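You operate a simulated robot arm through the tools that you are given. There is no shell and no other tool.

Carry out the task below with a simulated robot arm. There is one attempt and no reset: what you move stays moved.

JOB
Slot the yellow divider into the orange guides and part the two packs.
Fine: pegs pack on the narrow side, rings pack on the wide side of the blue tote. Set down upright: what you pick out.

It is judged by the outcome, as a careful person would: the job done as asked, and still so three seconds after it is handed in. It fails if anything else is knocked over, pushed out of place, dropped, spilled or broken.

ROBOT AND FRAMES
A 6-joint arm with a two-finger parallel gripper, fixed in place. Base frame: the origin is at the foot of the arm, x ahead of it, y to its left, z up; the work surface is at about z = 784. Units: mm, rad, N and s.
With the tool pointing down near the work surface it reaches from about 180 to 760 mm from the base axis. Its first joint turns from -2.897 to 2.897 rad. Payload 3.91 kg.
Tool frame: the origin (TCP) lies between the finger pads and is the grasp point; the fingertips stand 30 mm ahead of it; z points along the fingers, y is the line along which they close. The gripper opens to 110 mm. The fingers are 20 mm wide and 10 mm thick; the gripper's body (48 by 112 mm) begins 55 mm behind the TCP.
Orientation is told as [roll, pitch, yaw] about the base's x, y, z axes, in that order, counted from this pose: with the fingers straight down and closing along the base's y, the tool's x points along the base's -x, its y along +y and its z along -z.

CONTROLS
- The arm moves only by the tool nudge_tool. Its argument "increments" is a list that holds one entry, the list of rows, each a list of 7 numbers: the finger opening in m, from 0 to 0.11, then the shift along the tool's x, y, z in units of 100 mm (1.0 is 100 mm), then the turn, a rotation vector about the tool's x, y, z in units of 180 degrees (1.0 is 180 degrees). In form: [[[gripper, tx, ty, tz, ax, ay, az], ...]]. A call has 1 to 20 rows; each row is the pose to reach, as a shift and turn from the pose commanded when the call began, along the tool's axes at that moment. A call with a number of a shift or a turn outside -1 to 1 is refused whole. Each row takes 0.2 s and may step no farther than 50 mm and 0.15 rad from the row before; otherwise, or with a gripper value out of range, the whole call is refused. A pose out of reach is approached as far as the arm can. The call stops where the force on the tool passes 40 N (or 10 N more than at its start, if that is more) or the arm is blocked; 0.2 s more then pass. Each finger travels about 45 mm/s and halts on what it meets, pressing with about 43 N; the grip force reading is that of the motor and also rises with nothing between the fingers. The clock runs only during rows and for 0.2 s after the last one: add rows that repeat a pose to give the fingers time. The reply holds the time, the measured pose of the TCP, the force on the tool along the base axes, the opening and the grip force, in the units named above and with some noise, with the torque about the TCP (base axes, N m) and any sound that the robot's microphone picked up.
- Cameras (640 x 400 px; columns grow to the right, rows downward): "scene" is fixed at [220.3, -500.4, 1538.5]; the picture's right is [0.99, -0.13, 0.00], its down [-0.08, -0.62, -0.78] and it looks along [0.10, 0.77, -0.63] (base axes); focal length 366 px, centre (320, 200). "wrist" rides on the gripper at [71, 22, -107] in the tool frame; the picture's right is [-0.29, 0.96, 0.00], its down [-0.76, -0.23, -0.61] and it looks along [-0.58, -0.18, 0.79] (tool axes); focal length 243 px, centre (320, 200). There is no depth. A picture from a camera that has moved, and an enlarged one, comes with that camera's place and axes in the base frame and with its lens.
- capture(camera): a new picture of that camera. It takes no simulated time.
- move_column(by): slides the trunk up (or, below 0, down) by that many mm; the arm rides with it, the base frame stays. It gives what a move gives, with no picture.
- zoom(camera, box): a new picture of the part [left, top, right, bottom] of that camera's present view, enlarged. It takes no simulated time.
- hand_in(): hands the job in; it is judged then, once.

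Places have to be worked out from the pictures, the camera data and where the tool is seen. Open the gripper and draw the arm clear of the work before you hand the job in, unless the task says otherwise.

The tools are called after "Request:" by a JSON object that holds its "fn" and its "kwargs". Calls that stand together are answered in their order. nudge_tool: Moves the arm, as the interface text tells. Its arguments: {"type":"object","properties":{"increments":{"type":"array","items":{"type":"array","items":{"type":"array","items":{"type":"number"}}}}},"required":["increments"]} The other tools are called the same way: move_column (by) slides the trunk up or down; capture (camera) takes a picture; zoom (camera, box) takes an enlarged picture of a part of a camera's view; hand_in () hands the job in.

At the start:

```text
clock: 0.0
position: [248.0, 343.6, 1129.0]
tcp_rot: [0.0, -0.002, -0.002]
ft_force: [-0.4, 0.7, -1.0]
moment: [-0.03, -0.01, -0.01]
finger_gap: 109.6
grasp_force: 0.1
trunk travel left (down, up): [-500.0, 90.0]
```

scene: 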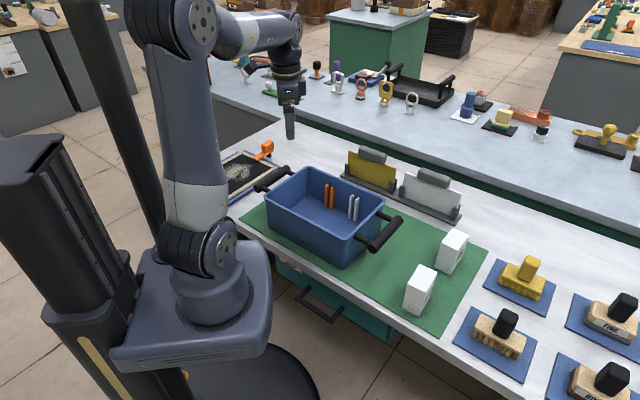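
wrist: 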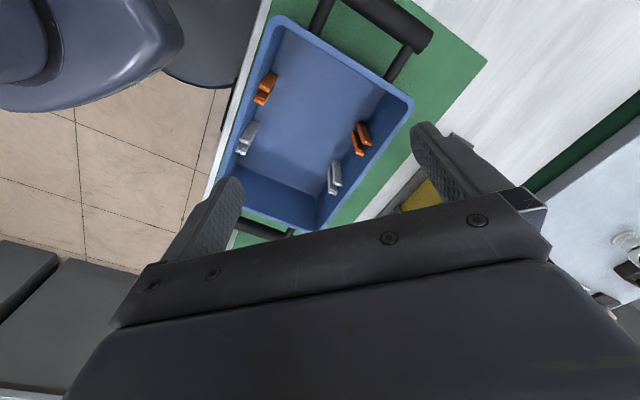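

The pictures show a blue tote with orange and white guides, a yellow and a white divider in stands, and two white packs. I'll enlarge these parts to read labels and shapes.

Request:
{"fn": "zoom", "kwargs": {"camera": "scene", "box": [240, 130, 400, 270]}}

Request:
{"fn": "zoom", "kwargs": {"camera": "scene", "box": [380, 210, 490, 330]}}

Request:
{"fn": "zoom", "kwargs": {"camera": "scene", "box": [330, 130, 480, 230]}}

Request:
{"fn": "zoom", "kwargs": {"camera": "wrist", "box": [200, 0, 500, 240]}}

```text
2.86 times, centred on (320, 200) of scene
camera zoom: at [220.3, -500.4, 1538.5], right [0.99, -0.13, 0.0], down [-0.08, -0.62, -0.78], along [0.1, 0.77, -0.63], focal length 1045 px, centre (320, 200)
```

zoom: 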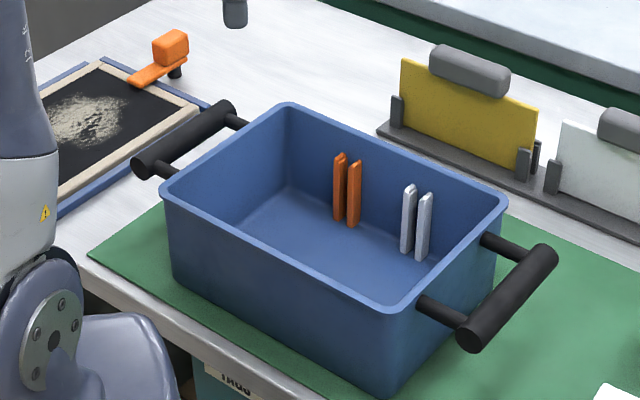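

```text
3.33 times, centred on (435, 270) of scene
camera zoom: at [220.3, -500.4, 1538.5], right [0.99, -0.13, 0.0], down [-0.08, -0.62, -0.78], along [0.1, 0.77, -0.63], focal length 1219 px, centre (-63, -33)
```

zoom: 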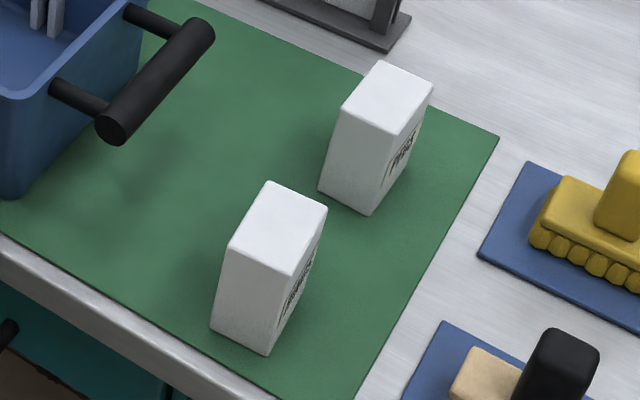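

```text
4.00 times, centred on (405, 180) of scene
camera zoom: at [220.3, -500.4, 1538.5], right [0.99, -0.13, 0.0], down [-0.08, -0.62, -0.78], along [0.1, 0.77, -0.63], focal length 1462 px, centre (-20, 280)
```

zoom: 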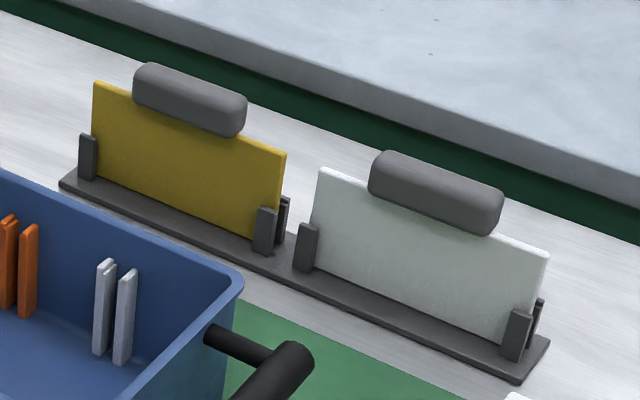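

```text
1.67 times, centred on (350, 120) of wrist
camera zoom: at [175.8, 364.2, 1234.6], right [0.29, 0.96, 0.0], down [0.76, -0.23, 0.61], along [0.58, -0.18, -0.79], focal length 404 px, centre (270, 333)
```

zoom: 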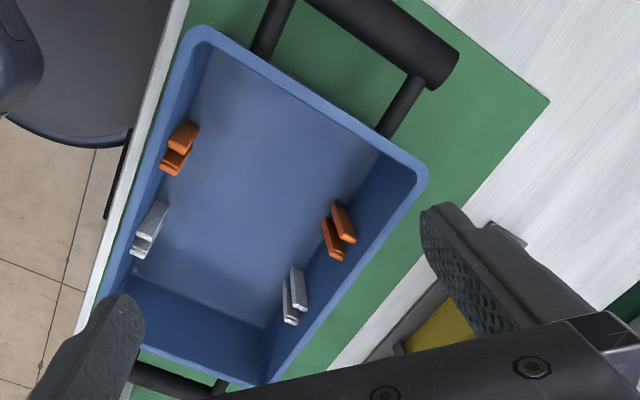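

The enlarged views come out sharp, so I'll zoom much tighter on the pack labels to tell pegs from rings.

Request:
{"fn": "zoom", "kwargs": {"camera": "scene", "box": [434, 225, 470, 275]}}

Request:
{"fn": "zoom", "kwargs": {"camera": "scene", "box": [400, 260, 440, 320]}}

Request:
{"fn": "zoom", "kwargs": {"camera": "scene", "box": [260, 160, 390, 240]}}

Request:
{"fn": "zoom", "kwargs": {"camera": "scene", "box": [340, 142, 405, 202]}}

```text
8.00 times, centred on (452, 250) of scene
camera zoom: at [220.3, -500.4, 1538.5], right [0.99, -0.13, 0.0], down [-0.08, -0.62, -0.78], along [0.1, 0.77, -0.63], focal length 2925 px, centre (-736, -200)
```

zoom: 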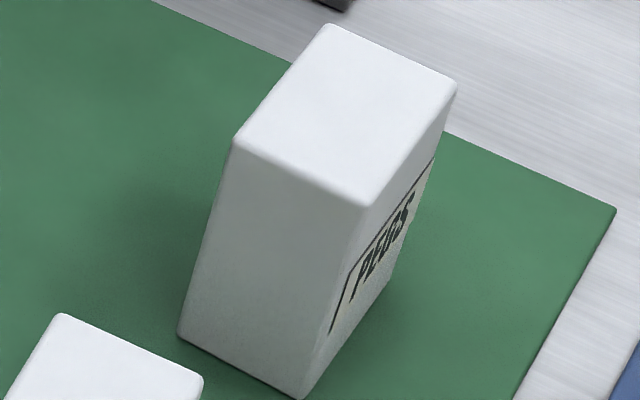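

```text
6.67 times, centred on (420, 290) of scene
camera zoom: at [220.3, -500.4, 1538.5], right [0.99, -0.13, 0.0], down [-0.08, -0.62, -0.78], along [0.1, 0.77, -0.63], focal length 2437 px, centre (-347, -400)
```

zoom: 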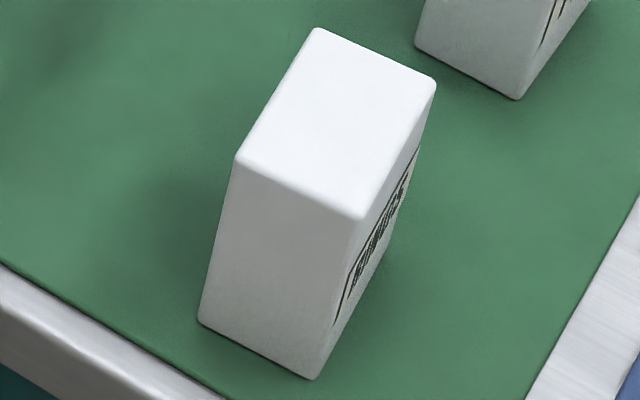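

```text
4.92 times, centred on (325, 200) of scene
camera zoom: at [220.3, -500.4, 1538.5], right [0.99, -0.13, 0.0], down [-0.08, -0.62, -0.78], along [0.1, 0.77, -0.63], focal length 1800 px, centre (295, 200)
```

zoom: 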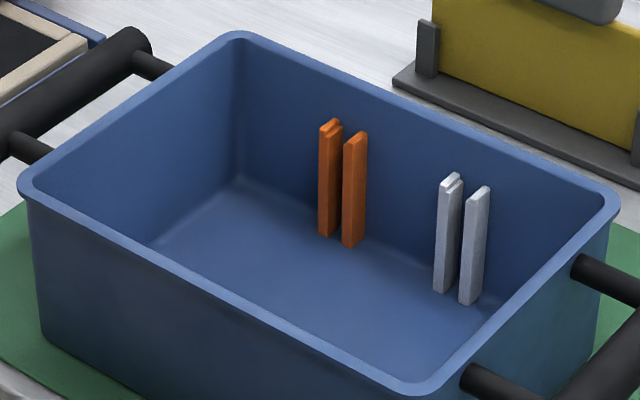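

```text
6.67 times, centred on (372, 172) of scene
camera zoom: at [220.3, -500.4, 1538.5], right [0.99, -0.13, 0.0], down [-0.08, -0.62, -0.78], along [0.1, 0.77, -0.63], focal length 2437 px, centre (-30, 387)
```

zoom: 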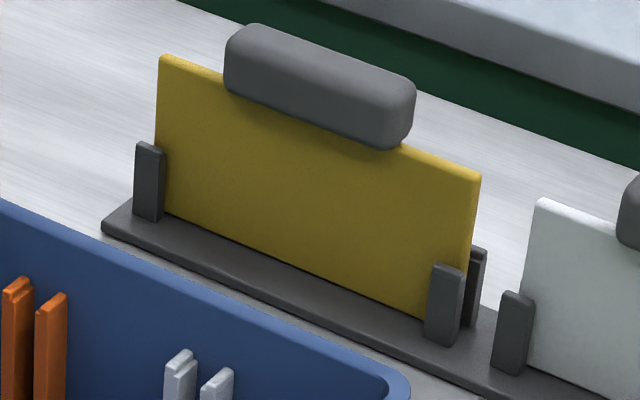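

The far pack reads PEGS, so the near one should be RINGS. The tote is turned about 45°, with its centre near (336, 287), so I'll turn the tool to yaw −45° above it and look in from the wrist.

Request:
{"fn": "nudge_tool", "kwargs": {"increments": [[[0.11, -0.1, -0.04, 0, 0, 0, 0.042], [0.11, -0.2, -0.08, 0, 0, 0, 0.084], [0.11, -0.3, -0.12, 0, 0, 0, 0.126], [0.11, -0.4, -0.16, 0, 0, 0, 0.168], [0.11, -0.5, -0.2, 0, 0, 0, 0.21], [0.11, -0.52, -0.21, 0, 0, 0, 0.25], [0.11, -0.52, -0.21, 0, 0, 0, 0.25]]]}}

Request:
{"fn": "capture", "kwargs": {"camera": "wrist"}}

Request:
{"fn": "capture", "kwargs": {"camera": "scene"}}

```text
clock: 1.6
position: [301.7, 322.6, 1127.7]
tcp_rot: [-0.001, -0.001, -0.787]
ft_force: [0.3, 0.0, 0.0]
moment: [-0.01, 0.02, -0.01]
finger_gap: 110.0
grasp_force: 0.1
trunk travel left (down, up): [-500.0, 90.0]
```

```text
taken
camera wrist: at [265.0, 387.4, 1235.0], right [0.88, 0.47, 0.0], down [0.37, -0.7, 0.61], along [0.29, -0.54, -0.79], focal length 243 px, centre (320, 200)
```

wrist: 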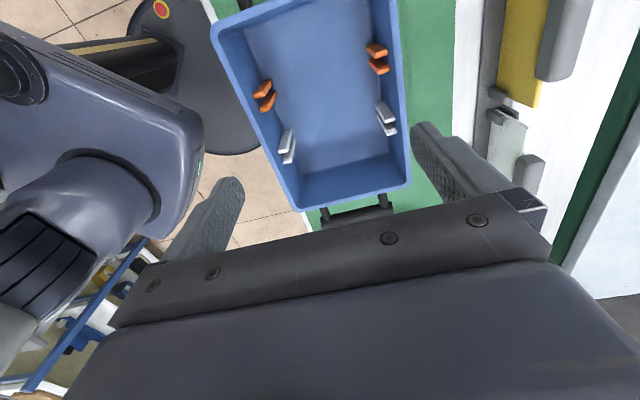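

```text
taken
```

scene: 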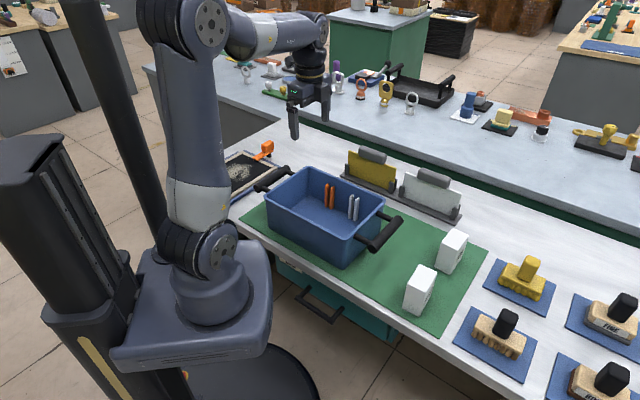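

The tote interior is fully visible now. I'll zoom in to measure the rim, guides and divider stand.

Request:
{"fn": "zoom", "kwargs": {"camera": "wrist", "box": [200, 0, 420, 138]}}

Request:
{"fn": "zoom", "kwargs": {"camera": "wrist", "box": [240, 20, 410, 126]}}

Request:
{"fn": "zoom", "kwargs": {"camera": "wrist", "box": [440, 0, 640, 200]}}

```text
2.90 times, centred on (310, 69) of wrist
camera zoom: at [265.0, 387.4, 1235.0], right [0.88, 0.47, 0.0], down [0.37, -0.7, 0.61], along [0.29, -0.54, -0.79], focal length 703 px, centre (349, 580)
```

zoom: 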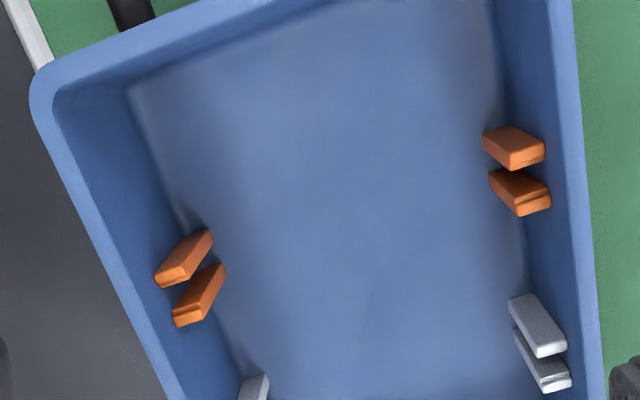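

```text
3.76 times, centred on (325, 73) of wrist
camera zoom: at [265.0, 387.4, 1235.0], right [0.88, 0.47, 0.0], down [0.37, -0.7, 0.61], along [0.29, -0.54, -0.79], focal length 913 px, centre (301, 678)
```

zoom: 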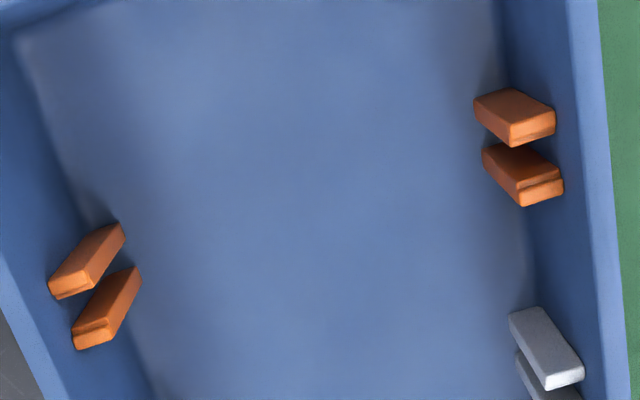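

```text
2.00 times, centred on (540, 100) of wrist
camera zoom: at [265.0, 387.4, 1235.0], right [0.88, 0.47, 0.0], down [0.37, -0.7, 0.61], along [0.29, -0.54, -0.79], focal length 485 px, centre (-120, 400)
```

zoom: 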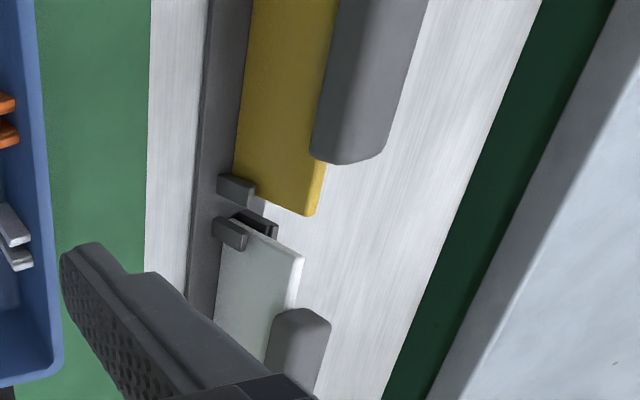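

Triangulating both cameras puts the orange slot tops near (237.6, 258.4) and (362, 381.6) at z≈869, so the slot runs at about 45° centred on (300, 320). The yellow divider stands at about (528, 508), so I'll move over it in steps.

Request:
{"fn": "nudge_tool", "kwargs": {"increments": [[[0.11, -0.05, 0.45, 0.1, 0, 0, 0], [0.11, -0.11, 0.93, 0.2, 0, 0, 0], [0.11, -0.11, 0.93, 0.2, 0, 0, 0]]]}}

Request:
{"fn": "nudge_tool", "kwargs": {"increments": [[[0.11, -0.05, 0.45, 0.1, 0, 0, 0], [0.11, -0.11, 0.93, 0.2, 0, 0, 0], [0.11, -0.11, 0.93, 0.2, 0, 0, 0]]]}}

Request:
{"fn": "nudge_tool", "kwargs": {"increments": [[[0.11, -0.05, 0.45, 0.1, 0, 0, 0], [0.11, -0.11, 0.93, 0.2, 0, 0, 0], [0.11, -0.11, 0.93, 0.2, 0, 0, 0]]]}}

Request:
{"fn": "capture", "kwargs": {"camera": "wrist"}}

Request:
{"fn": "capture", "kwargs": {"camera": "scene"}}

```text
clock: 2.4
position: [376.6, 379.9, 1107.4]
tcp_rot: [0.0, 0.0, -0.785]
ft_force: [0.3, 0.8, 0.2]
moment: [-0.02, 0.02, -0.01]
finger_gap: 110.0
grasp_force: 0.1
trunk travel left (down, up): [-500.0, 90.0]
```

```text
clock: 3.2
position: [449.0, 439.3, 1085.8]
tcp_rot: [0.001, 0.001, -0.786]
ft_force: [0.9, 0.4, -0.6]
moment: [0.03, 0.0, 0.04]
finger_gap: 110.1
grasp_force: 0.0
trunk travel left (down, up): [-500.0, 90.0]
```

```text
clock: 4.0
position: [515.2, 487.9, 1063.3]
tcp_rot: [0.0, 0.0, -0.786]
ft_force: [0.2, 0.2, -0.7]
moment: [0.01, 0.0, 0.01]
finger_gap: 110.3
grasp_force: 0.2
out of reach, approached as far as the arm can: row 2, 3
trunk travel left (down, up): [-500.0, 90.0]
```

```text
taken
camera wrist: at [479.7, 551.8, 1170.0], right [0.88, 0.47, 0.0], down [0.37, -0.7, 0.61], along [0.29, -0.54, -0.79], focal length 243 px, centre (320, 200)
```

wrist: 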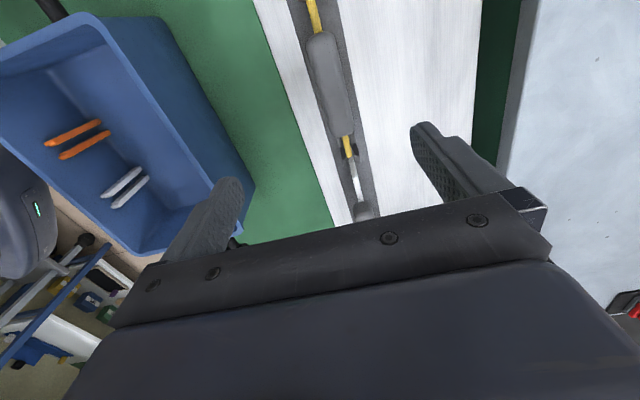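

```text
taken
```

scene: 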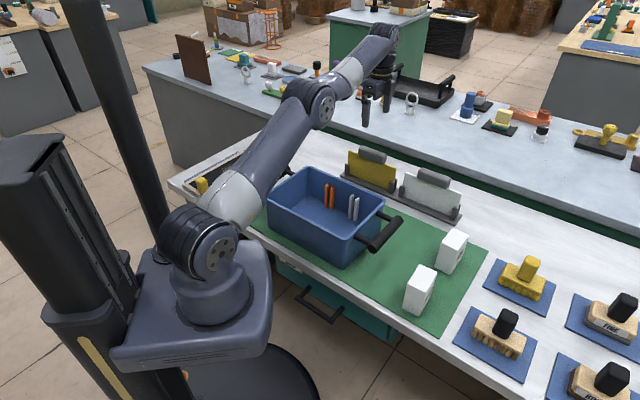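

The arm is at its reach limit at this height, so lowering the trunk should help. First I'll zoom in on the handle.

Request:
{"fn": "zoom", "kwargs": {"camera": "wrist", "box": [260, 0, 440, 180]}}

Request:
{"fn": "move_column", "kwargs": {"by": -80}}

Request:
{"fn": "zoom", "kwargs": {"camera": "wrist", "box": [240, 0, 440, 200]}}

```text
2.22 times, centred on (350, 90) of wrist
camera zoom: at [479.7, 551.8, 1170.0], right [0.88, 0.47, 0.0], down [0.37, -0.7, 0.61], along [0.29, -0.54, -0.79], focal length 539 px, centre (253, 444)
```

zoom: 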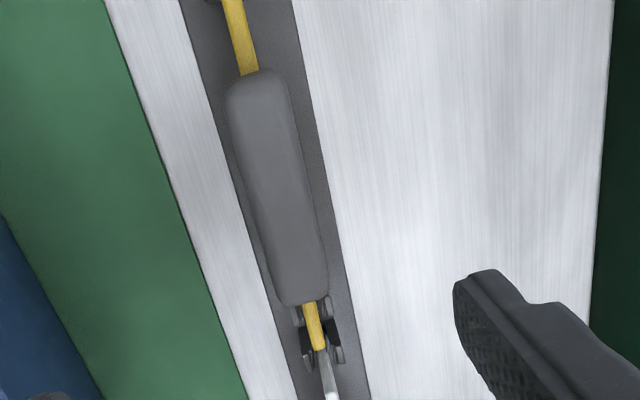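

```text
clock: 5.2
position: [515.1, 486.7, 985.4]
tcp_rot: [0.001, 0.0, -0.785]
ft_force: [0.0, 0.3, -0.5]
moment: [-0.03, -0.01, -0.01]
finger_gap: 110.0
grasp_force: 0.1
trunk travel left (down, up): [-420.0, 170.0]
```

```text
2.00 times, centred on (340, 100) of wrist
camera zoom: at [479.0, 551.4, 1091.0], right [0.88, 0.47, 0.0], down [0.37, -0.7, 0.61], along [0.29, -0.54, -0.79], focal length 485 px, centre (280, 400)
```

zoom: 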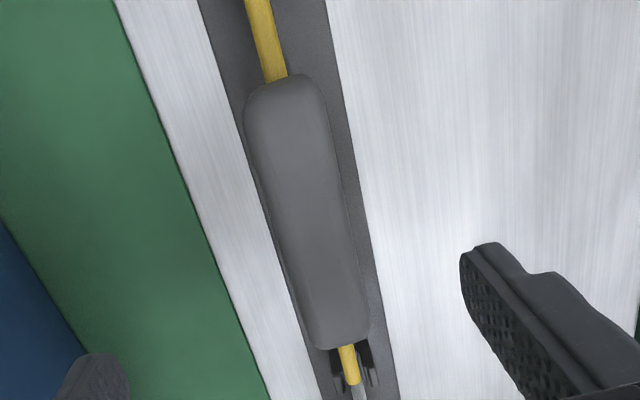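

The handle centre works out to about (525.5, 497.5) along −45°, with its top near z≈890. I'll shift there and come down part way, then check alignment.

Request:
{"fn": "nudge_tool", "kwargs": {"increments": [[[0.11, 0, 0.15, 0.2, 0, 0, 0], [0.11, 0, 0.15, 0.4, 0, 0, 0], [0.11, 0, 0.15, 0.4, 0, 0, 0]]]}}

Request:
{"fn": "capture", "kwargs": {"camera": "wrist"}}

Request:
{"fn": "zoom", "kwargs": {"camera": "scene", "box": [330, 90, 450, 190]}}

```text
clock: 6.0
position: [524.2, 496.1, 943.8]
tcp_rot: [0.004, -0.002, -0.785]
ft_force: [-1.0, -0.2, -0.2]
moment: [-0.04, 0.0, 0.01]
finger_gap: 110.2
grasp_force: 0.0
out of reach, approached as far as the arm can: row 1, 2, 3
trunk travel left (down, up): [-420.0, 170.0]
```

```text
taken
camera wrist: at [487.6, 559.9, 1049.4], right [0.88, 0.47, 0.0], down [0.37, -0.7, 0.61], along [0.29, -0.53, -0.79], focal length 243 px, centre (320, 200)
```

wrist: 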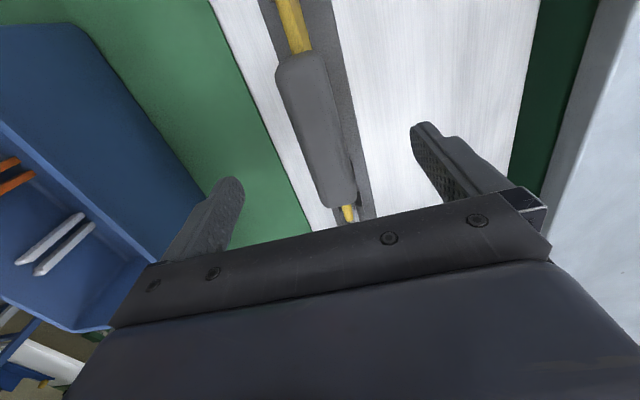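

```text
4.00 times, centred on (390, 140) of scene
camera zoom: at [220.3, -500.4, 1538.5], right [0.99, -0.13, 0.0], down [-0.08, -0.62, -0.78], along [0.1, 0.77, -0.63], focal length 1462 px, centre (40, 440)
```

zoom: 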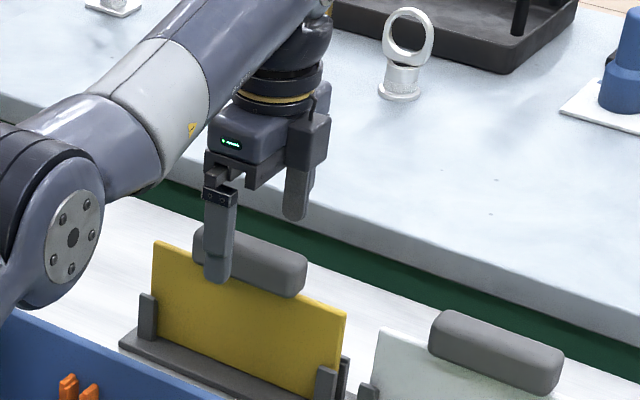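

The handle sits about 3 mm to the tool's +y of centre, so I'll correct that while lowering the fingers around it.

Request:
{"fn": "nudge_tool", "kwargs": {"increments": [[[0.11, 0, 0.03, 0.0, 0, 0, 0], [0.11, 0, 0.03, 0.2, 0, 0, 0], [0.11, 0, 0.03, 0.4, 0, 0, 0], [0.11, 0, 0.03, 0.55, 0, 0, 0], [0.11, 0, 0.03, 0.55, 0, 0, 0]]]}}

Request:
{"fn": "capture", "kwargs": {"camera": "wrist"}}

Request:
{"fn": "zoom", "kwargs": {"camera": "scene", "box": [330, 110, 430, 200]}}

```text
clock: 7.2
position: [526.6, 498.3, 887.6]
tcp_rot: [0.001, 0.0, -0.785]
ft_force: [-0.4, 0.5, -0.4]
moment: [0.01, 0.01, -0.03]
finger_gap: 110.0
grasp_force: 0.0
out of reach, approached as far as the arm can: row 1
trunk travel left (down, up): [-420.0, 170.0]
```

```text
taken
camera wrist: at [489.3, 562.7, 994.0], right [0.88, 0.47, 0.0], down [0.37, -0.7, 0.61], along [0.29, -0.54, -0.79], focal length 243 px, centre (320, 200)
```

wrist: 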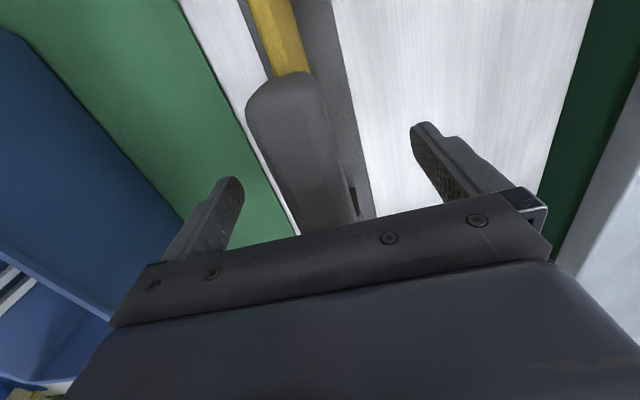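

```text
4.44 times, centred on (380, 155) of scene
camera zoom: at [220.3, -500.4, 1538.5], right [0.99, -0.13, 0.0], down [-0.08, -0.62, -0.78], along [0.1, 0.77, -0.63], focal length 1625 px, centre (53, 400)
```

zoom: 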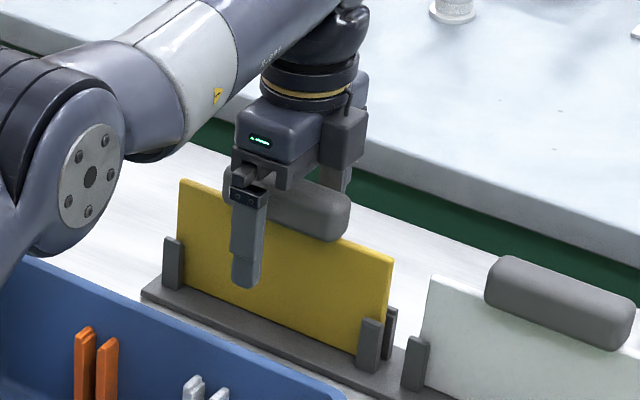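

The fingers straddle the handle and it looks centred, with the TCP at z≈888. Now I'll close on it.

Request:
{"fn": "nudge_tool", "kwargs": {"increments": [[[0.0, 0, 0, 0, 0, 0, 0], [0.0, 0, 0, 0, 0, 0, 0], [0.0, 0, 0, 0, 0, 0, 0], [0.0, 0, 0, 0, 0, 0, 0], [0.0, 0, 0, 0, 0, 0, 0], [0.0, 0, 0, 0, 0, 0, 0], [0.0, 0, 0, 0, 0, 0, 0]]]}}

Request:
{"fn": "capture", "kwargs": {"camera": "wrist"}}

Request:
{"fn": "zoom", "kwargs": {"camera": "scene", "box": [330, 110, 430, 200]}}

```text
clock: 8.8
position: [525.3, 497.5, 888.1]
tcp_rot: [0.002, 0.001, -0.785]
ft_force: [-0.3, -0.4, 0.7]
moment: [-0.01, 0.0, -0.04]
finger_gap: 27.6
grasp_force: 43.3
trunk travel left (down, up): [-420.0, 170.0]
```

```text
taken
camera wrist: at [489.3, 562.6, 994.2], right [0.88, 0.47, 0.0], down [0.37, -0.7, 0.61], along [0.29, -0.54, -0.79], focal length 243 px, centre (320, 200)
```

wrist: 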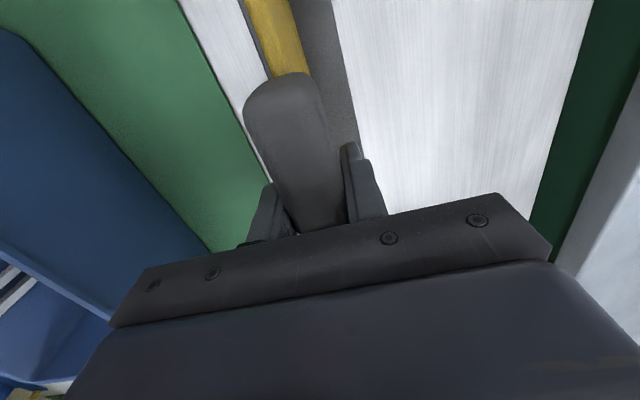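

```text
4.44 times, centred on (380, 155) of scene
camera zoom: at [220.3, -500.4, 1538.5], right [0.99, -0.13, 0.0], down [-0.08, -0.62, -0.78], along [0.1, 0.77, -0.63], focal length 1625 px, centre (53, 400)
```

zoom: 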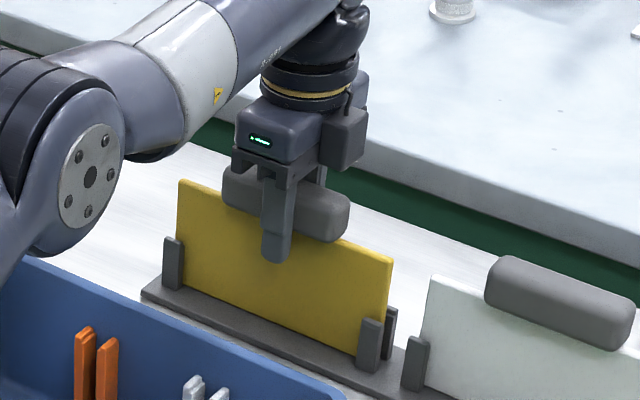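

The handle is held at a 27.6 mm gap with 43 N. I'll lift straight up with the trunk by 150 mm, which keeps the arm's pose unchanged.

Request:
{"fn": "move_column", "kwargs": {"by": 20}}

Request:
{"fn": "move_column", "kwargs": {"by": 130}}

Request:
{"fn": "capture", "kwargs": {"camera": "wrist"}}

Request:
{"fn": "zoom", "kwargs": {"camera": "scene", "box": [310, 70, 450, 210]}}

```text
clock: 9.4
position: [525.8, 498.3, 907.7]
tcp_rot: [0.001, 0.0, -0.786]
ft_force: [-0.3, 0.4, -0.6]
moment: [-0.01, 0.03, 0.02]
finger_gap: 27.3
grasp_force: 43.4
trunk travel left (down, up): [-440.0, 150.0]
```

```text
clock: 11.0
position: [525.9, 498.8, 1038.4]
tcp_rot: [0.004, 0.0, -0.787]
ft_force: [-0.5, 0.3, -0.4]
moment: [0.01, -0.01, -0.02]
finger_gap: 27.4
grasp_force: 43.1
trunk travel left (down, up): [-570.0, 20.0]
```

```text
taken
camera wrist: at [489.4, 562.7, 1143.9], right [0.88, 0.47, 0.0], down [0.37, -0.7, 0.61], along [0.29, -0.54, -0.79], focal length 243 px, centre (320, 200)
```

wrist: 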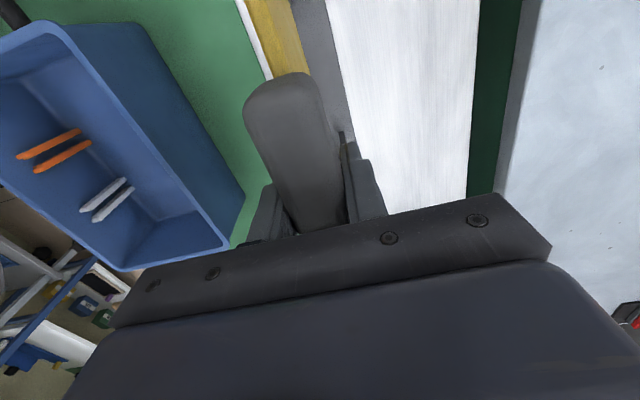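

```text
2.86 times, centred on (380, 140) of scene
camera zoom: at [220.3, -500.4, 1538.5], right [0.99, -0.13, 0.0], down [-0.08, -0.62, -0.78], along [0.1, 0.77, -0.63], focal length 1045 px, centre (149, 371)
```

zoom: 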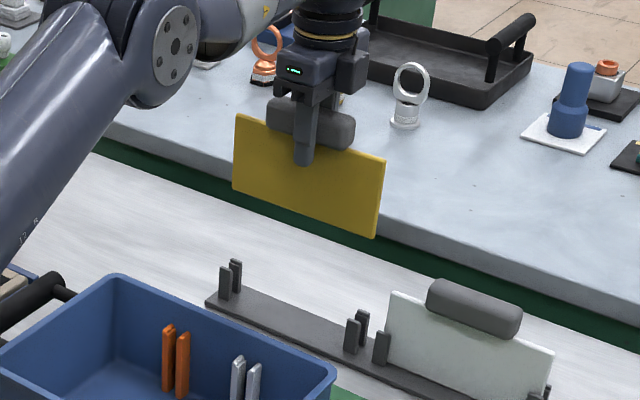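

The divider is held level and centred, with its bottom about 104 mm below the TCP (z≈934, above the rim at ~902). I'll carry it over the tote towards the slot centre at (300, 320).

Request:
{"fn": "nudge_tool", "kwargs": {"increments": [[[0.0, 0.03, -0.2, 0, 0, 0, 0], [0.0, 0.06, -0.48, 0, 0, 0, 0], [0.0, 0.09, -0.76, 0, 0, 0, 0], [0.0, 0.11, -0.95, 0, 0, 0, 0], [0.0, 0.11, -0.95, 0, 0, 0, 0]]]}}

Request:
{"fn": "nudge_tool", "kwargs": {"increments": [[[0.0, 0.03, -0.2, 0, 0, 0, 0], [0.0, 0.06, -0.48, 0, 0, 0, 0], [0.0, 0.09, -0.76, 0, 0, 0, 0], [0.0, 0.11, -0.95, 0, 0, 0, 0], [0.0, 0.11, -0.95, 0, 0, 0, 0]]]}}

Request:
{"fn": "nudge_tool", "kwargs": {"increments": [[[0.0, 0.03, -0.2, 0, 0, 0, -0.02], [0.0, 0.06, -0.48, 0, 0, 0, -0.06], [0.0, 0.09, -0.76, 0, 0, 0, -0.1], [0.0, 0.11, -0.95, 0, 0, 0, -0.14], [0.0, 0.11, -0.95, 0, 0, 0, -0.18], [0.0, 0.11, -0.95, 0, 0, 0, -0.22], [0.0, 0.11, -0.95, 0, 0, 0, -0.26], [0.0, 0.11, -0.95, 0, 0, 0, -0.3], [0.0, 0.11, -0.95, 0, 0, 0, -0.34], [0.0, 0.11, -0.95, 0, 0, 0, -0.38], [0.0, 0.11, -0.95, 0, 0, 0, -0.42], [0.0, 0.11, -0.95, 0, 0, 0, -0.46], [0.0, 0.11, -0.95, 0, 0, 0, -0.5], [0.0, 0.11, -0.95, 0, 0, 0, -0.5]]]}}

Request:
{"fn": "capture", "kwargs": {"camera": "wrist"}}

Request:
{"fn": "capture", "kwargs": {"camera": "scene"}}

```text
clock: 12.2
position: [450.4, 438.4, 1037.7]
tcp_rot: [0.002, -0.001, -0.787]
ft_force: [0.7, -0.1, -0.5]
moment: [-0.01, -0.04, 0.03]
finger_gap: 27.5
grasp_force: 43.0
trunk travel left (down, up): [-570.0, 20.0]
```

```text
clock: 13.4
position: [375.6, 380.2, 1037.7]
tcp_rot: [0.001, -0.001, -0.785]
ft_force: [0.1, 0.1, 0.3]
moment: [0.02, 0.02, 0.01]
finger_gap: 27.7
grasp_force: 42.9
trunk travel left (down, up): [-570.0, 20.0]
```

```text
clock: 16.4
position: [300.5, 319.6, 1037.4]
tcp_rot: [0.0, -0.001, 0.788]
ft_force: [0.5, -0.3, -0.2]
moment: [-0.02, 0.02, 0.0]
finger_gap: 27.5
grasp_force: 43.0
trunk travel left (down, up): [-570.0, 20.0]
```

```text
taken
camera wrist: at [234.1, 283.8, 1143.5], right [-0.47, 0.88, 0.0], down [0.7, 0.38, 0.61], along [0.54, 0.29, -0.79], focal length 243 px, centre (320, 200)
```

wrist: 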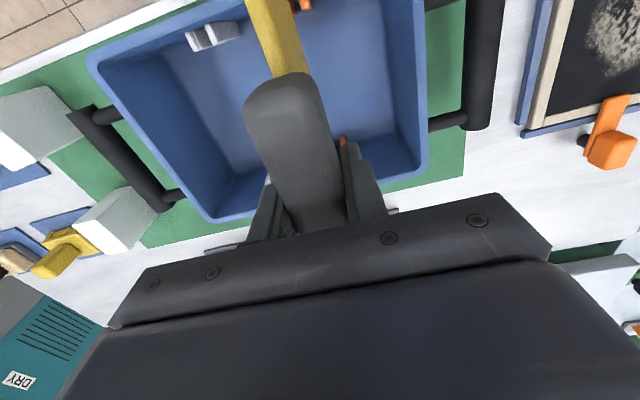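

```text
taken
```

scene: 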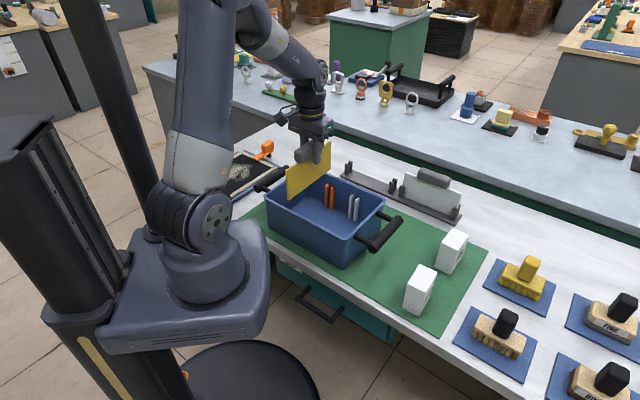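

The divider now stands across the tote above the orange guides. I'll zoom in on both views to check where its edges sit relative to the slots.

Request:
{"fn": "zoom", "kwargs": {"camera": "wrist", "box": [200, 0, 420, 200]}}

Request:
{"fn": "zoom", "kwargs": {"camera": "scene", "box": [260, 120, 390, 240]}}

```text
2.00 times, centred on (310, 100) of wrist
camera zoom: at [234.1, 283.8, 1143.5], right [-0.47, 0.88, 0.0], down [0.7, 0.38, 0.61], along [0.54, 0.29, -0.79], focal length 485 px, centre (340, 400)
```

zoom: 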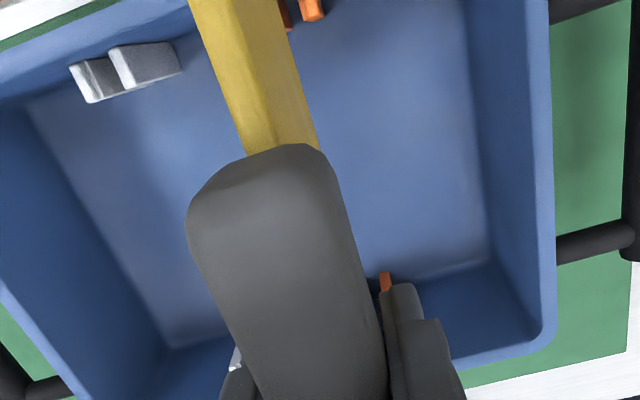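

```text
3.33 times, centred on (325, 180) of scene
camera zoom: at [220.3, -500.4, 1538.5], right [0.99, -0.13, 0.0], down [-0.08, -0.62, -0.78], along [0.1, 0.77, -0.63], focal length 1219 px, centre (303, 267)
```

zoom: 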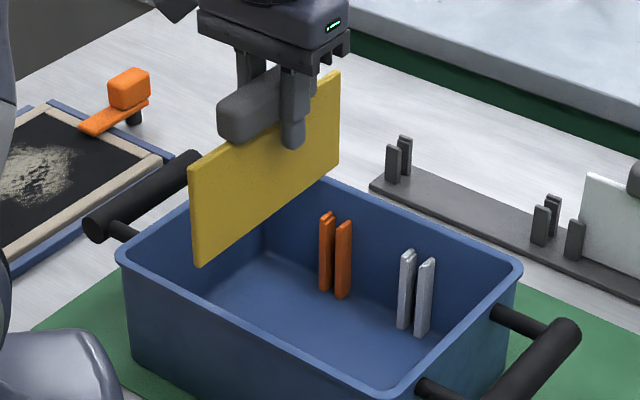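

The wrist-based estimate has been the more accurate one, and it puts the panel within about 2 mm of the slot centre. I'll apply that small correction and lower until the panel bottom is just above the guide tops, then look again.

Request:
{"fn": "nudge_tool", "kwargs": {"increments": [[[0.0, -0.015, 0.006, 0.0, 0, 0, 0], [0.0, -0.015, 0.006, 0.2, 0, 0, 0], [0.0, -0.015, 0.006, 0.4, 0, 0, 0], [0.0, -0.015, 0.006, 0.54, 0, 0, 0], [0.0, -0.015, 0.006, 0.54, 0, 0, 0]]]}}

Request:
{"fn": "zoom", "kwargs": {"camera": "wrist", "box": [220, 0, 400, 112]}}

Request:
{"fn": "zoom", "kwargs": {"camera": "scene", "box": [280, 150, 360, 220]}}

```text
clock: 17.6
position: [302.0, 321.6, 984.1]
tcp_rot: [0.0, -0.003, 0.785]
ft_force: [5.2, 3.8, 17.4]
moment: [-0.84, 0.85, 0.03]
finger_gap: 27.7
grasp_force: 42.8
trunk travel left (down, up): [-570.0, 20.0]
```

```text
3.56 times, centred on (310, 56) of wrist
camera zoom: at [235.3, 285.2, 1090.0], right [-0.47, 0.88, 0.0], down [0.7, 0.37, 0.61], along [0.54, 0.29, -0.79], focal length 863 px, centre (356, 712)
```

zoom: 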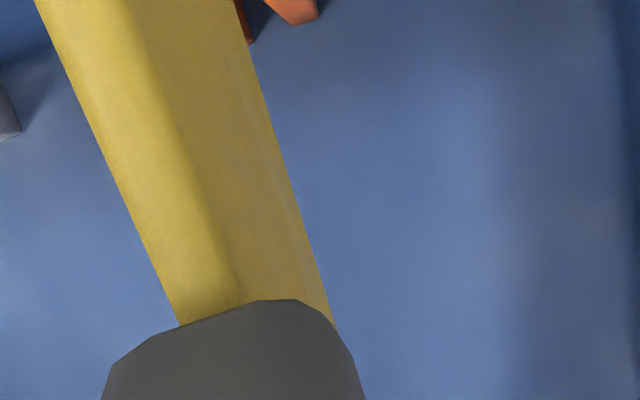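

```text
5.71 times, centred on (320, 185) of scene
camera zoom: at [220.3, -500.4, 1538.5], right [0.99, -0.13, 0.0], down [-0.08, -0.62, -0.78], along [0.1, 0.77, -0.63], focal length 2089 px, centre (320, 286)
```

zoom: 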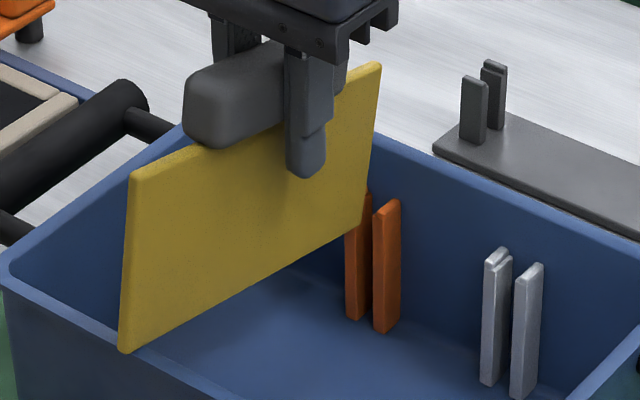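

The readings show 17 N upward with a moment that puts the contact at the near end, so the panel's near bottom corner is likely on the tote's near rim. I'll raise it at once and look closely.

Request:
{"fn": "nudge_tool", "kwargs": {"increments": [[[0.0, 0, 0, -0.2, 0, 0, 0], [0.0, 0, 0, -0.2, 0, 0, 0]]]}}

Request:
{"fn": "zoom", "kwargs": {"camera": "scene", "box": [260, 150, 400, 250]}}

Request:
{"fn": "zoom", "kwargs": {"camera": "scene", "box": [280, 170, 320, 210]}}

Request:
{"fn": "zoom", "kwargs": {"camera": "wrist", "box": [80, 0, 480, 240]}}

```text
clock: 18.2
position: [301.7, 322.2, 1002.7]
tcp_rot: [0.0, 0.0, 0.786]
ft_force: [0.2, 0.0, -0.7]
moment: [-0.01, -0.02, 0.02]
finger_gap: 27.7
grasp_force: 43.6
trunk travel left (down, up): [-570.0, 20.0]
```

```text
4.00 times, centred on (330, 200) of scene
camera zoom: at [220.3, -500.4, 1538.5], right [0.99, -0.13, 0.0], down [-0.08, -0.62, -0.78], along [0.1, 0.77, -0.63], focal length 1462 px, centre (280, 200)
```

zoom: 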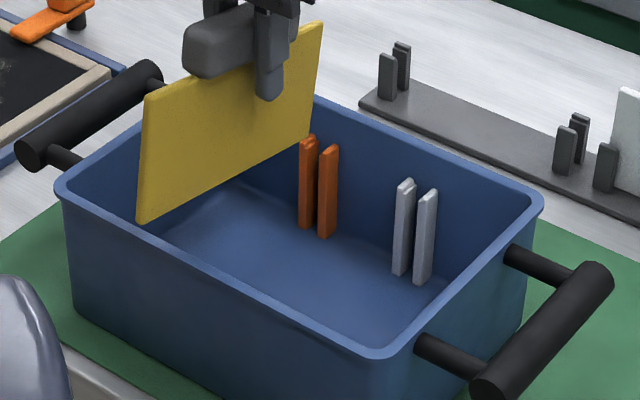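

```text
10.00 times, centred on (300, 190) of scene
camera zoom: at [220.3, -500.4, 1538.5], right [0.99, -0.13, 0.0], down [-0.08, -0.62, -0.78], along [0.1, 0.77, -0.63], focal length 3656 px, centre (520, 300)
```

zoom: 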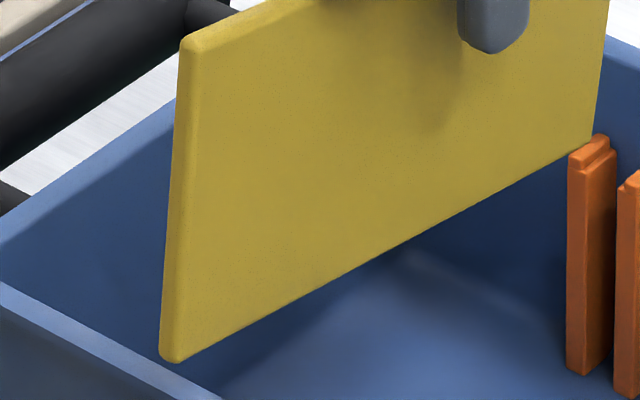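

```text
1.60 times, centred on (280, 120) of wrist
camera zoom: at [235.1, 285.2, 1109.8], right [-0.47, 0.88, 0.0], down [0.7, 0.37, 0.61], along [0.54, 0.29, -0.79], focal length 388 px, centre (384, 328)
```

zoom: 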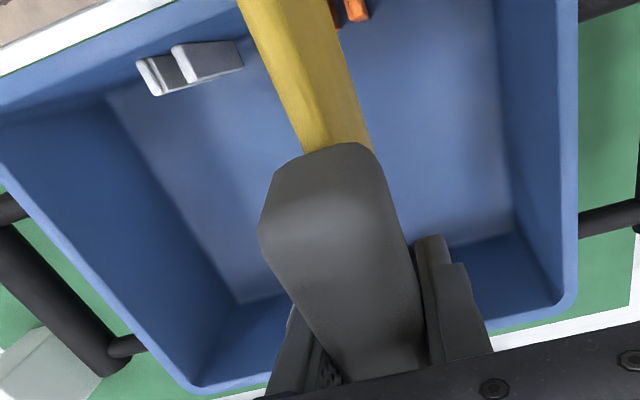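

Comparing corner positions before and after contact, the panel's near end was pushed up, so it has pivoted about 10–12° in the grip. I'll raise it, turn it parallel to the tote's long side, and press it lightly flat on the tote floor to level it. That pose also gives the wrist camera a clear view of both guide pairs.

Request:
{"fn": "nudge_tool", "kwargs": {"increments": [[[0.0, 0, 0, -0.2, 0, 0, 0], [0.0, 0, 0, -0.4, 0, 0, 0], [0.0, 0, 0, -0.5, 0, 0, 0], [0.0, 0, 0, -0.5, 0, 0, 0.04], [0.0, 0, 0, -0.5, 0, 0, 0.08], [0.0, 0, 0, -0.5, 0, 0, 0.12], [0.0, 0, 0, -0.5, 0, 0, 0.16], [0.0, 0, 0, -0.5, 0, 0, 0.2], [0.0, 0, 0, -0.5, 0, 0, 0.24], [0.0, 0, 0, -0.5, 0, 0, 0.28], [0.0, 0, 0, -0.5, 0, 0, 0.32], [0.0, 0, 0, -0.5, 0, 0, 0.36], [0.0, 0, 0, -0.5, 0, 0, 0.4], [0.0, 0, 0, -0.5, 0, 0, 0.44], [0.0, 0, 0, -0.5, 0, 0, 0.48], [0.0, 0, 0, -0.5, 0, 0, 0.5], [0.0, 0, 0, -0.5, 0, 0, 0.5]]]}}

Request:
{"fn": "capture", "kwargs": {"camera": "wrist"}}

Request:
{"fn": "zoom", "kwargs": {"camera": "wrist", "box": [180, 0, 460, 175]}}

Request:
{"fn": "zoom", "kwargs": {"camera": "scene", "box": [260, 120, 390, 240]}}

```text
clock: 21.8
position: [300.2, 322.1, 1052.2]
tcp_rot: [0.001, 0.001, -0.787]
ft_force: [-0.6, 0.2, -0.2]
moment: [0.01, -0.04, -0.02]
finger_gap: 27.6
grasp_force: 42.9
trunk travel left (down, up): [-570.0, 20.0]
```

```text
taken
camera wrist: at [265.0, 386.1, 1159.6], right [0.88, 0.47, 0.0], down [0.37, -0.7, 0.61], along [0.29, -0.54, -0.79], focal length 243 px, centre (320, 200)
```

wrist: 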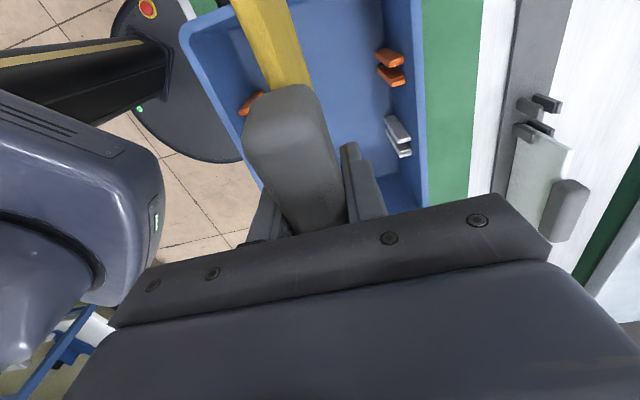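

```text
2.29 times, centred on (320, 88) of wrist
camera zoom: at [265.0, 386.1, 1159.6], right [0.88, 0.47, 0.0], down [0.37, -0.7, 0.61], along [0.29, -0.54, -0.79], focal length 555 px, centre (320, 457)
```

zoom: 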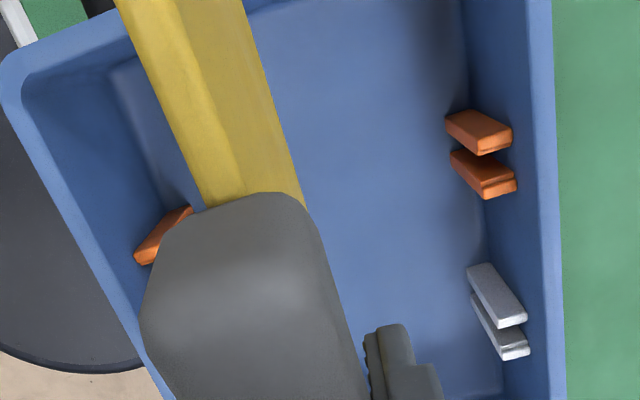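

```text
3.33 times, centred on (325, 180) of scene
camera zoom: at [220.3, -500.4, 1538.5], right [0.99, -0.13, 0.0], down [-0.08, -0.62, -0.78], along [0.1, 0.77, -0.63], focal length 1219 px, centre (303, 267)
```

zoom: 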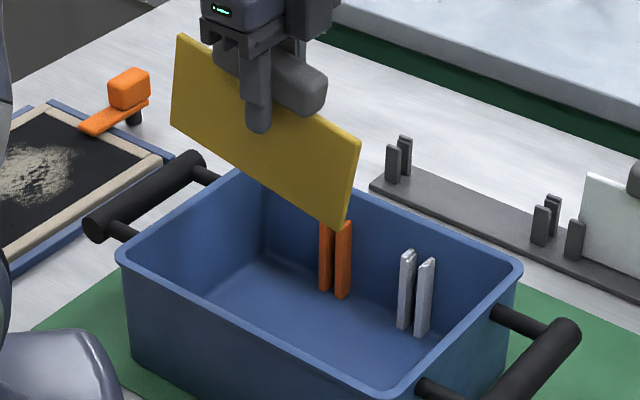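

Triangulating from two wrist heights confirms the guide tops at z≈872, the rim at z≈902, and the slot centre near (299.7, 319.8). The divider seems to be held several millimetres off its own centre, which explains the rim contact. I'll move over the tote's middle and lower it towards the floor to level it.

Request:
{"fn": "nudge_tool", "kwargs": {"increments": [[[0.0, -0.26, -0.01, 0, 0, 0, 0], [0.0, -0.51, -0.01, 0, 0, 0, 0], [0.0, -0.51, -0.01, 0.2, 0, 0, 0], [0.0, -0.51, -0.01, 0.5, 0, 0, 0], [0.0, -0.51, -0.01, 0.8, 0, 0, 0], [0.0, -0.51, -0.01, 0.95, 0, 0, 0], [0.0, -0.51, -0.01, 0.95, 0, 0, 0]]]}}

Request:
{"fn": "zoom", "kwargs": {"camera": "scene", "box": [260, 120, 400, 250]}}

Request:
{"fn": "capture", "kwargs": {"camera": "wrist"}}

```text
clock: 23.4
position: [337.4, 284.1, 957.4]
tcp_rot: [0.001, 0.001, -0.786]
ft_force: [0.0, -0.1, -0.1]
moment: [-0.01, 0.01, -0.04]
finger_gap: 27.4
grasp_force: 43.4
trunk travel left (down, up): [-570.0, 20.0]
```

```text
3.08 times, centred on (330, 185) of scene
camera zoom: at [220.3, -500.4, 1538.5], right [0.99, -0.13, 0.0], down [-0.08, -0.62, -0.78], along [0.1, 0.77, -0.63], focal length 1125 px, centre (289, 246)
```

zoom: 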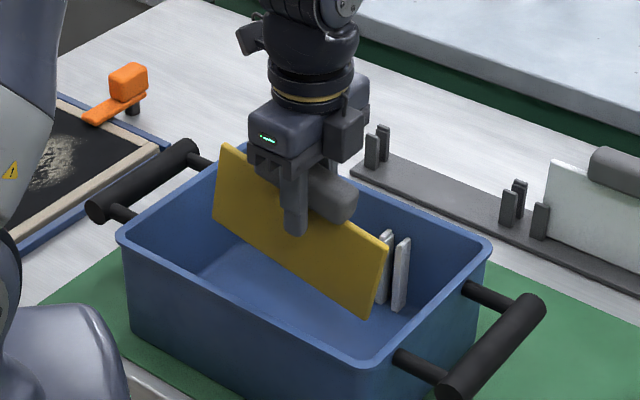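

```text
taken
camera wrist: at [300.9, 348.8, 1063.6], right [0.88, 0.47, 0.0], down [0.37, -0.7, 0.61], along [0.29, -0.54, -0.79], focal length 243 px, centre (320, 200)
```

wrist: 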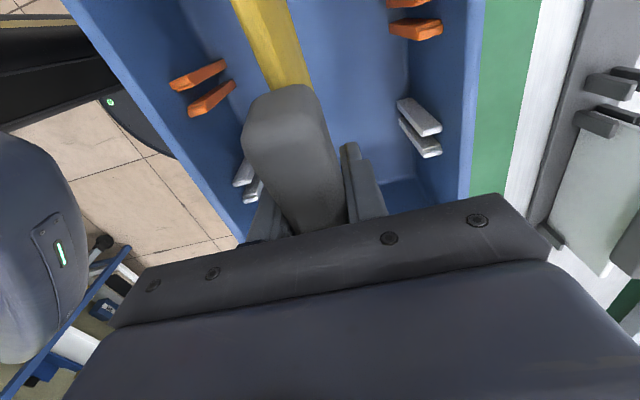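

The path down is clear between the guides. I'll keep lowering with small steps until the floor contact shows.

Request:
{"fn": "nudge_tool", "kwargs": {"increments": [[[0.0, 0, 0, 0.12, 0, 0, 0], [0.0, 0, 0, 0.24, 0, 0, 0], [0.0, 0, 0, 0.32, 0, 0, 0], [0.0, 0, 0, 0.36, 0, 0, 0], [0.0, 0, 0, 0.4, 0, 0, 0], [0.0, 0, 0, 0.44, 0, 0, 0], [0.0, 0, 0, 0.48, 0, 0, 0]]]}}

Request:
{"fn": "zoom", "kwargs": {"camera": "scene", "box": [260, 120, 400, 250]}}

```text
clock: 25.0
position: [335.2, 286.0, 910.7]
tcp_rot: [0.003, -0.001, -0.786]
ft_force: [0.2, 0.3, -1.8]
moment: [-0.05, -0.03, 0.02]
finger_gap: 27.5
grasp_force: 43.6
trunk travel left (down, up): [-570.0, 20.0]
```

```text
3.08 times, centred on (330, 185) of scene
camera zoom: at [220.3, -500.4, 1538.5], right [0.99, -0.13, 0.0], down [-0.08, -0.62, -0.78], along [0.1, 0.77, -0.63], focal length 1125 px, centre (289, 246)
```

zoom: 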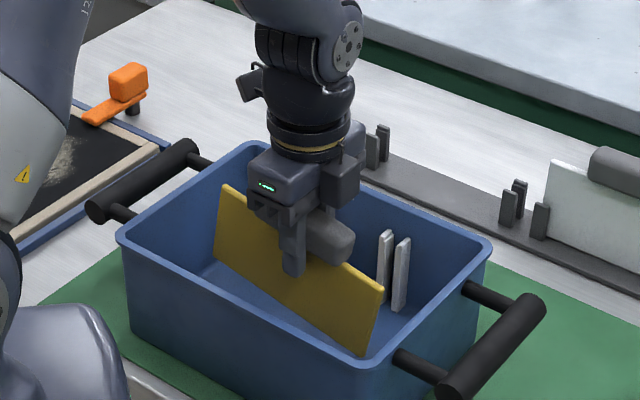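

No contact yet at z≈911. I'll continue down in 3 mm steps and watch the force.

Request:
{"fn": "nudge_tool", "kwargs": {"increments": [[[0.0, 0, 0, 0.03, 0, 0, 0], [0.0, 0, 0, 0.06, 0, 0, 0], [0.0, 0, 0, 0.09, 0, 0, 0], [0.0, 0, 0, 0.12, 0, 0, 0], [0.0, 0, 0, 0.15, 0, 0, 0]]]}}

Request:
{"fn": "zoom", "kwargs": {"camera": "scene", "box": [260, 120, 400, 250]}}

```text
clock: 26.2
position: [335.1, 286.2, 895.0]
tcp_rot: [0.002, 0.0, -0.783]
ft_force: [-6.1, 5.7, 25.3]
moment: [-0.74, -0.77, 0.04]
finger_gap: 27.2
grasp_force: 42.8
trunk travel left (down, up): [-570.0, 20.0]
```

```text
3.08 times, centred on (330, 185) of scene
camera zoom: at [220.3, -500.4, 1538.5], right [0.99, -0.13, 0.0], down [-0.08, -0.62, -0.78], along [0.1, 0.77, -0.63], focal length 1125 px, centre (289, 246)
```

zoom: 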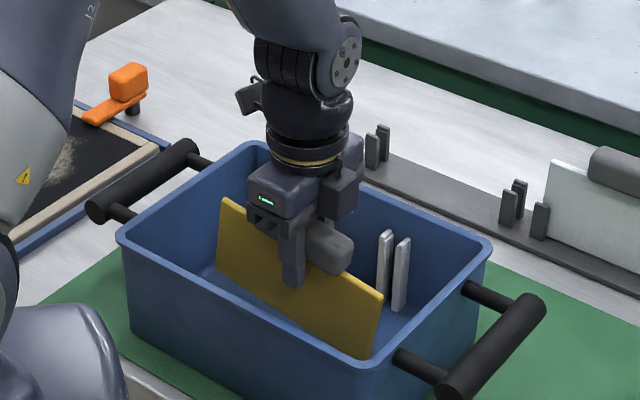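

The low end is on the floor at 25 N and the panel is rotating back towards level. I'll go a few more millimetres.

Request:
{"fn": "nudge_tool", "kwargs": {"increments": [[[0.0, 0, 0, 0.02, 0, 0, 0], [0.0, 0, 0, 0.04, 0, 0, 0], [0.0, 0, 0, 0.06, 0, 0, 0]]]}}

Request:
{"fn": "zoom", "kwargs": {"camera": "scene", "box": [290, 160, 360, 220]}}

```text
clock: 27.0
position: [335.1, 286.2, 888.8]
tcp_rot: [0.004, 0.0, -0.784]
ft_force: [-4.9, 6.6, 23.6]
moment: [-0.74, -0.79, 0.03]
finger_gap: 27.6
grasp_force: 42.7
trunk travel left (down, up): [-570.0, 20.0]
```

```text
6.67 times, centred on (325, 190) of scene
camera zoom: at [220.3, -500.4, 1538.5], right [0.99, -0.13, 0.0], down [-0.08, -0.62, -0.78], along [0.1, 0.77, -0.63], focal length 2437 px, centre (287, 267)
```

zoom: 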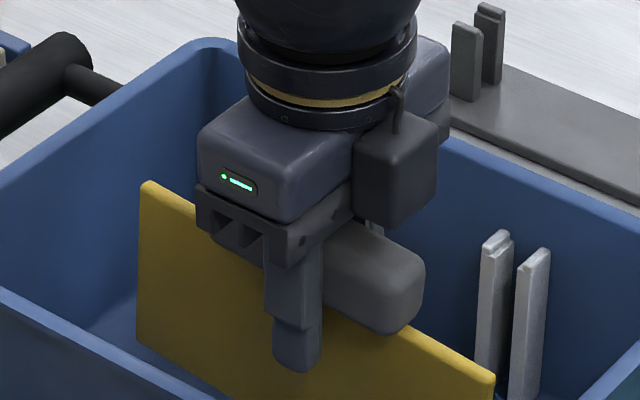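

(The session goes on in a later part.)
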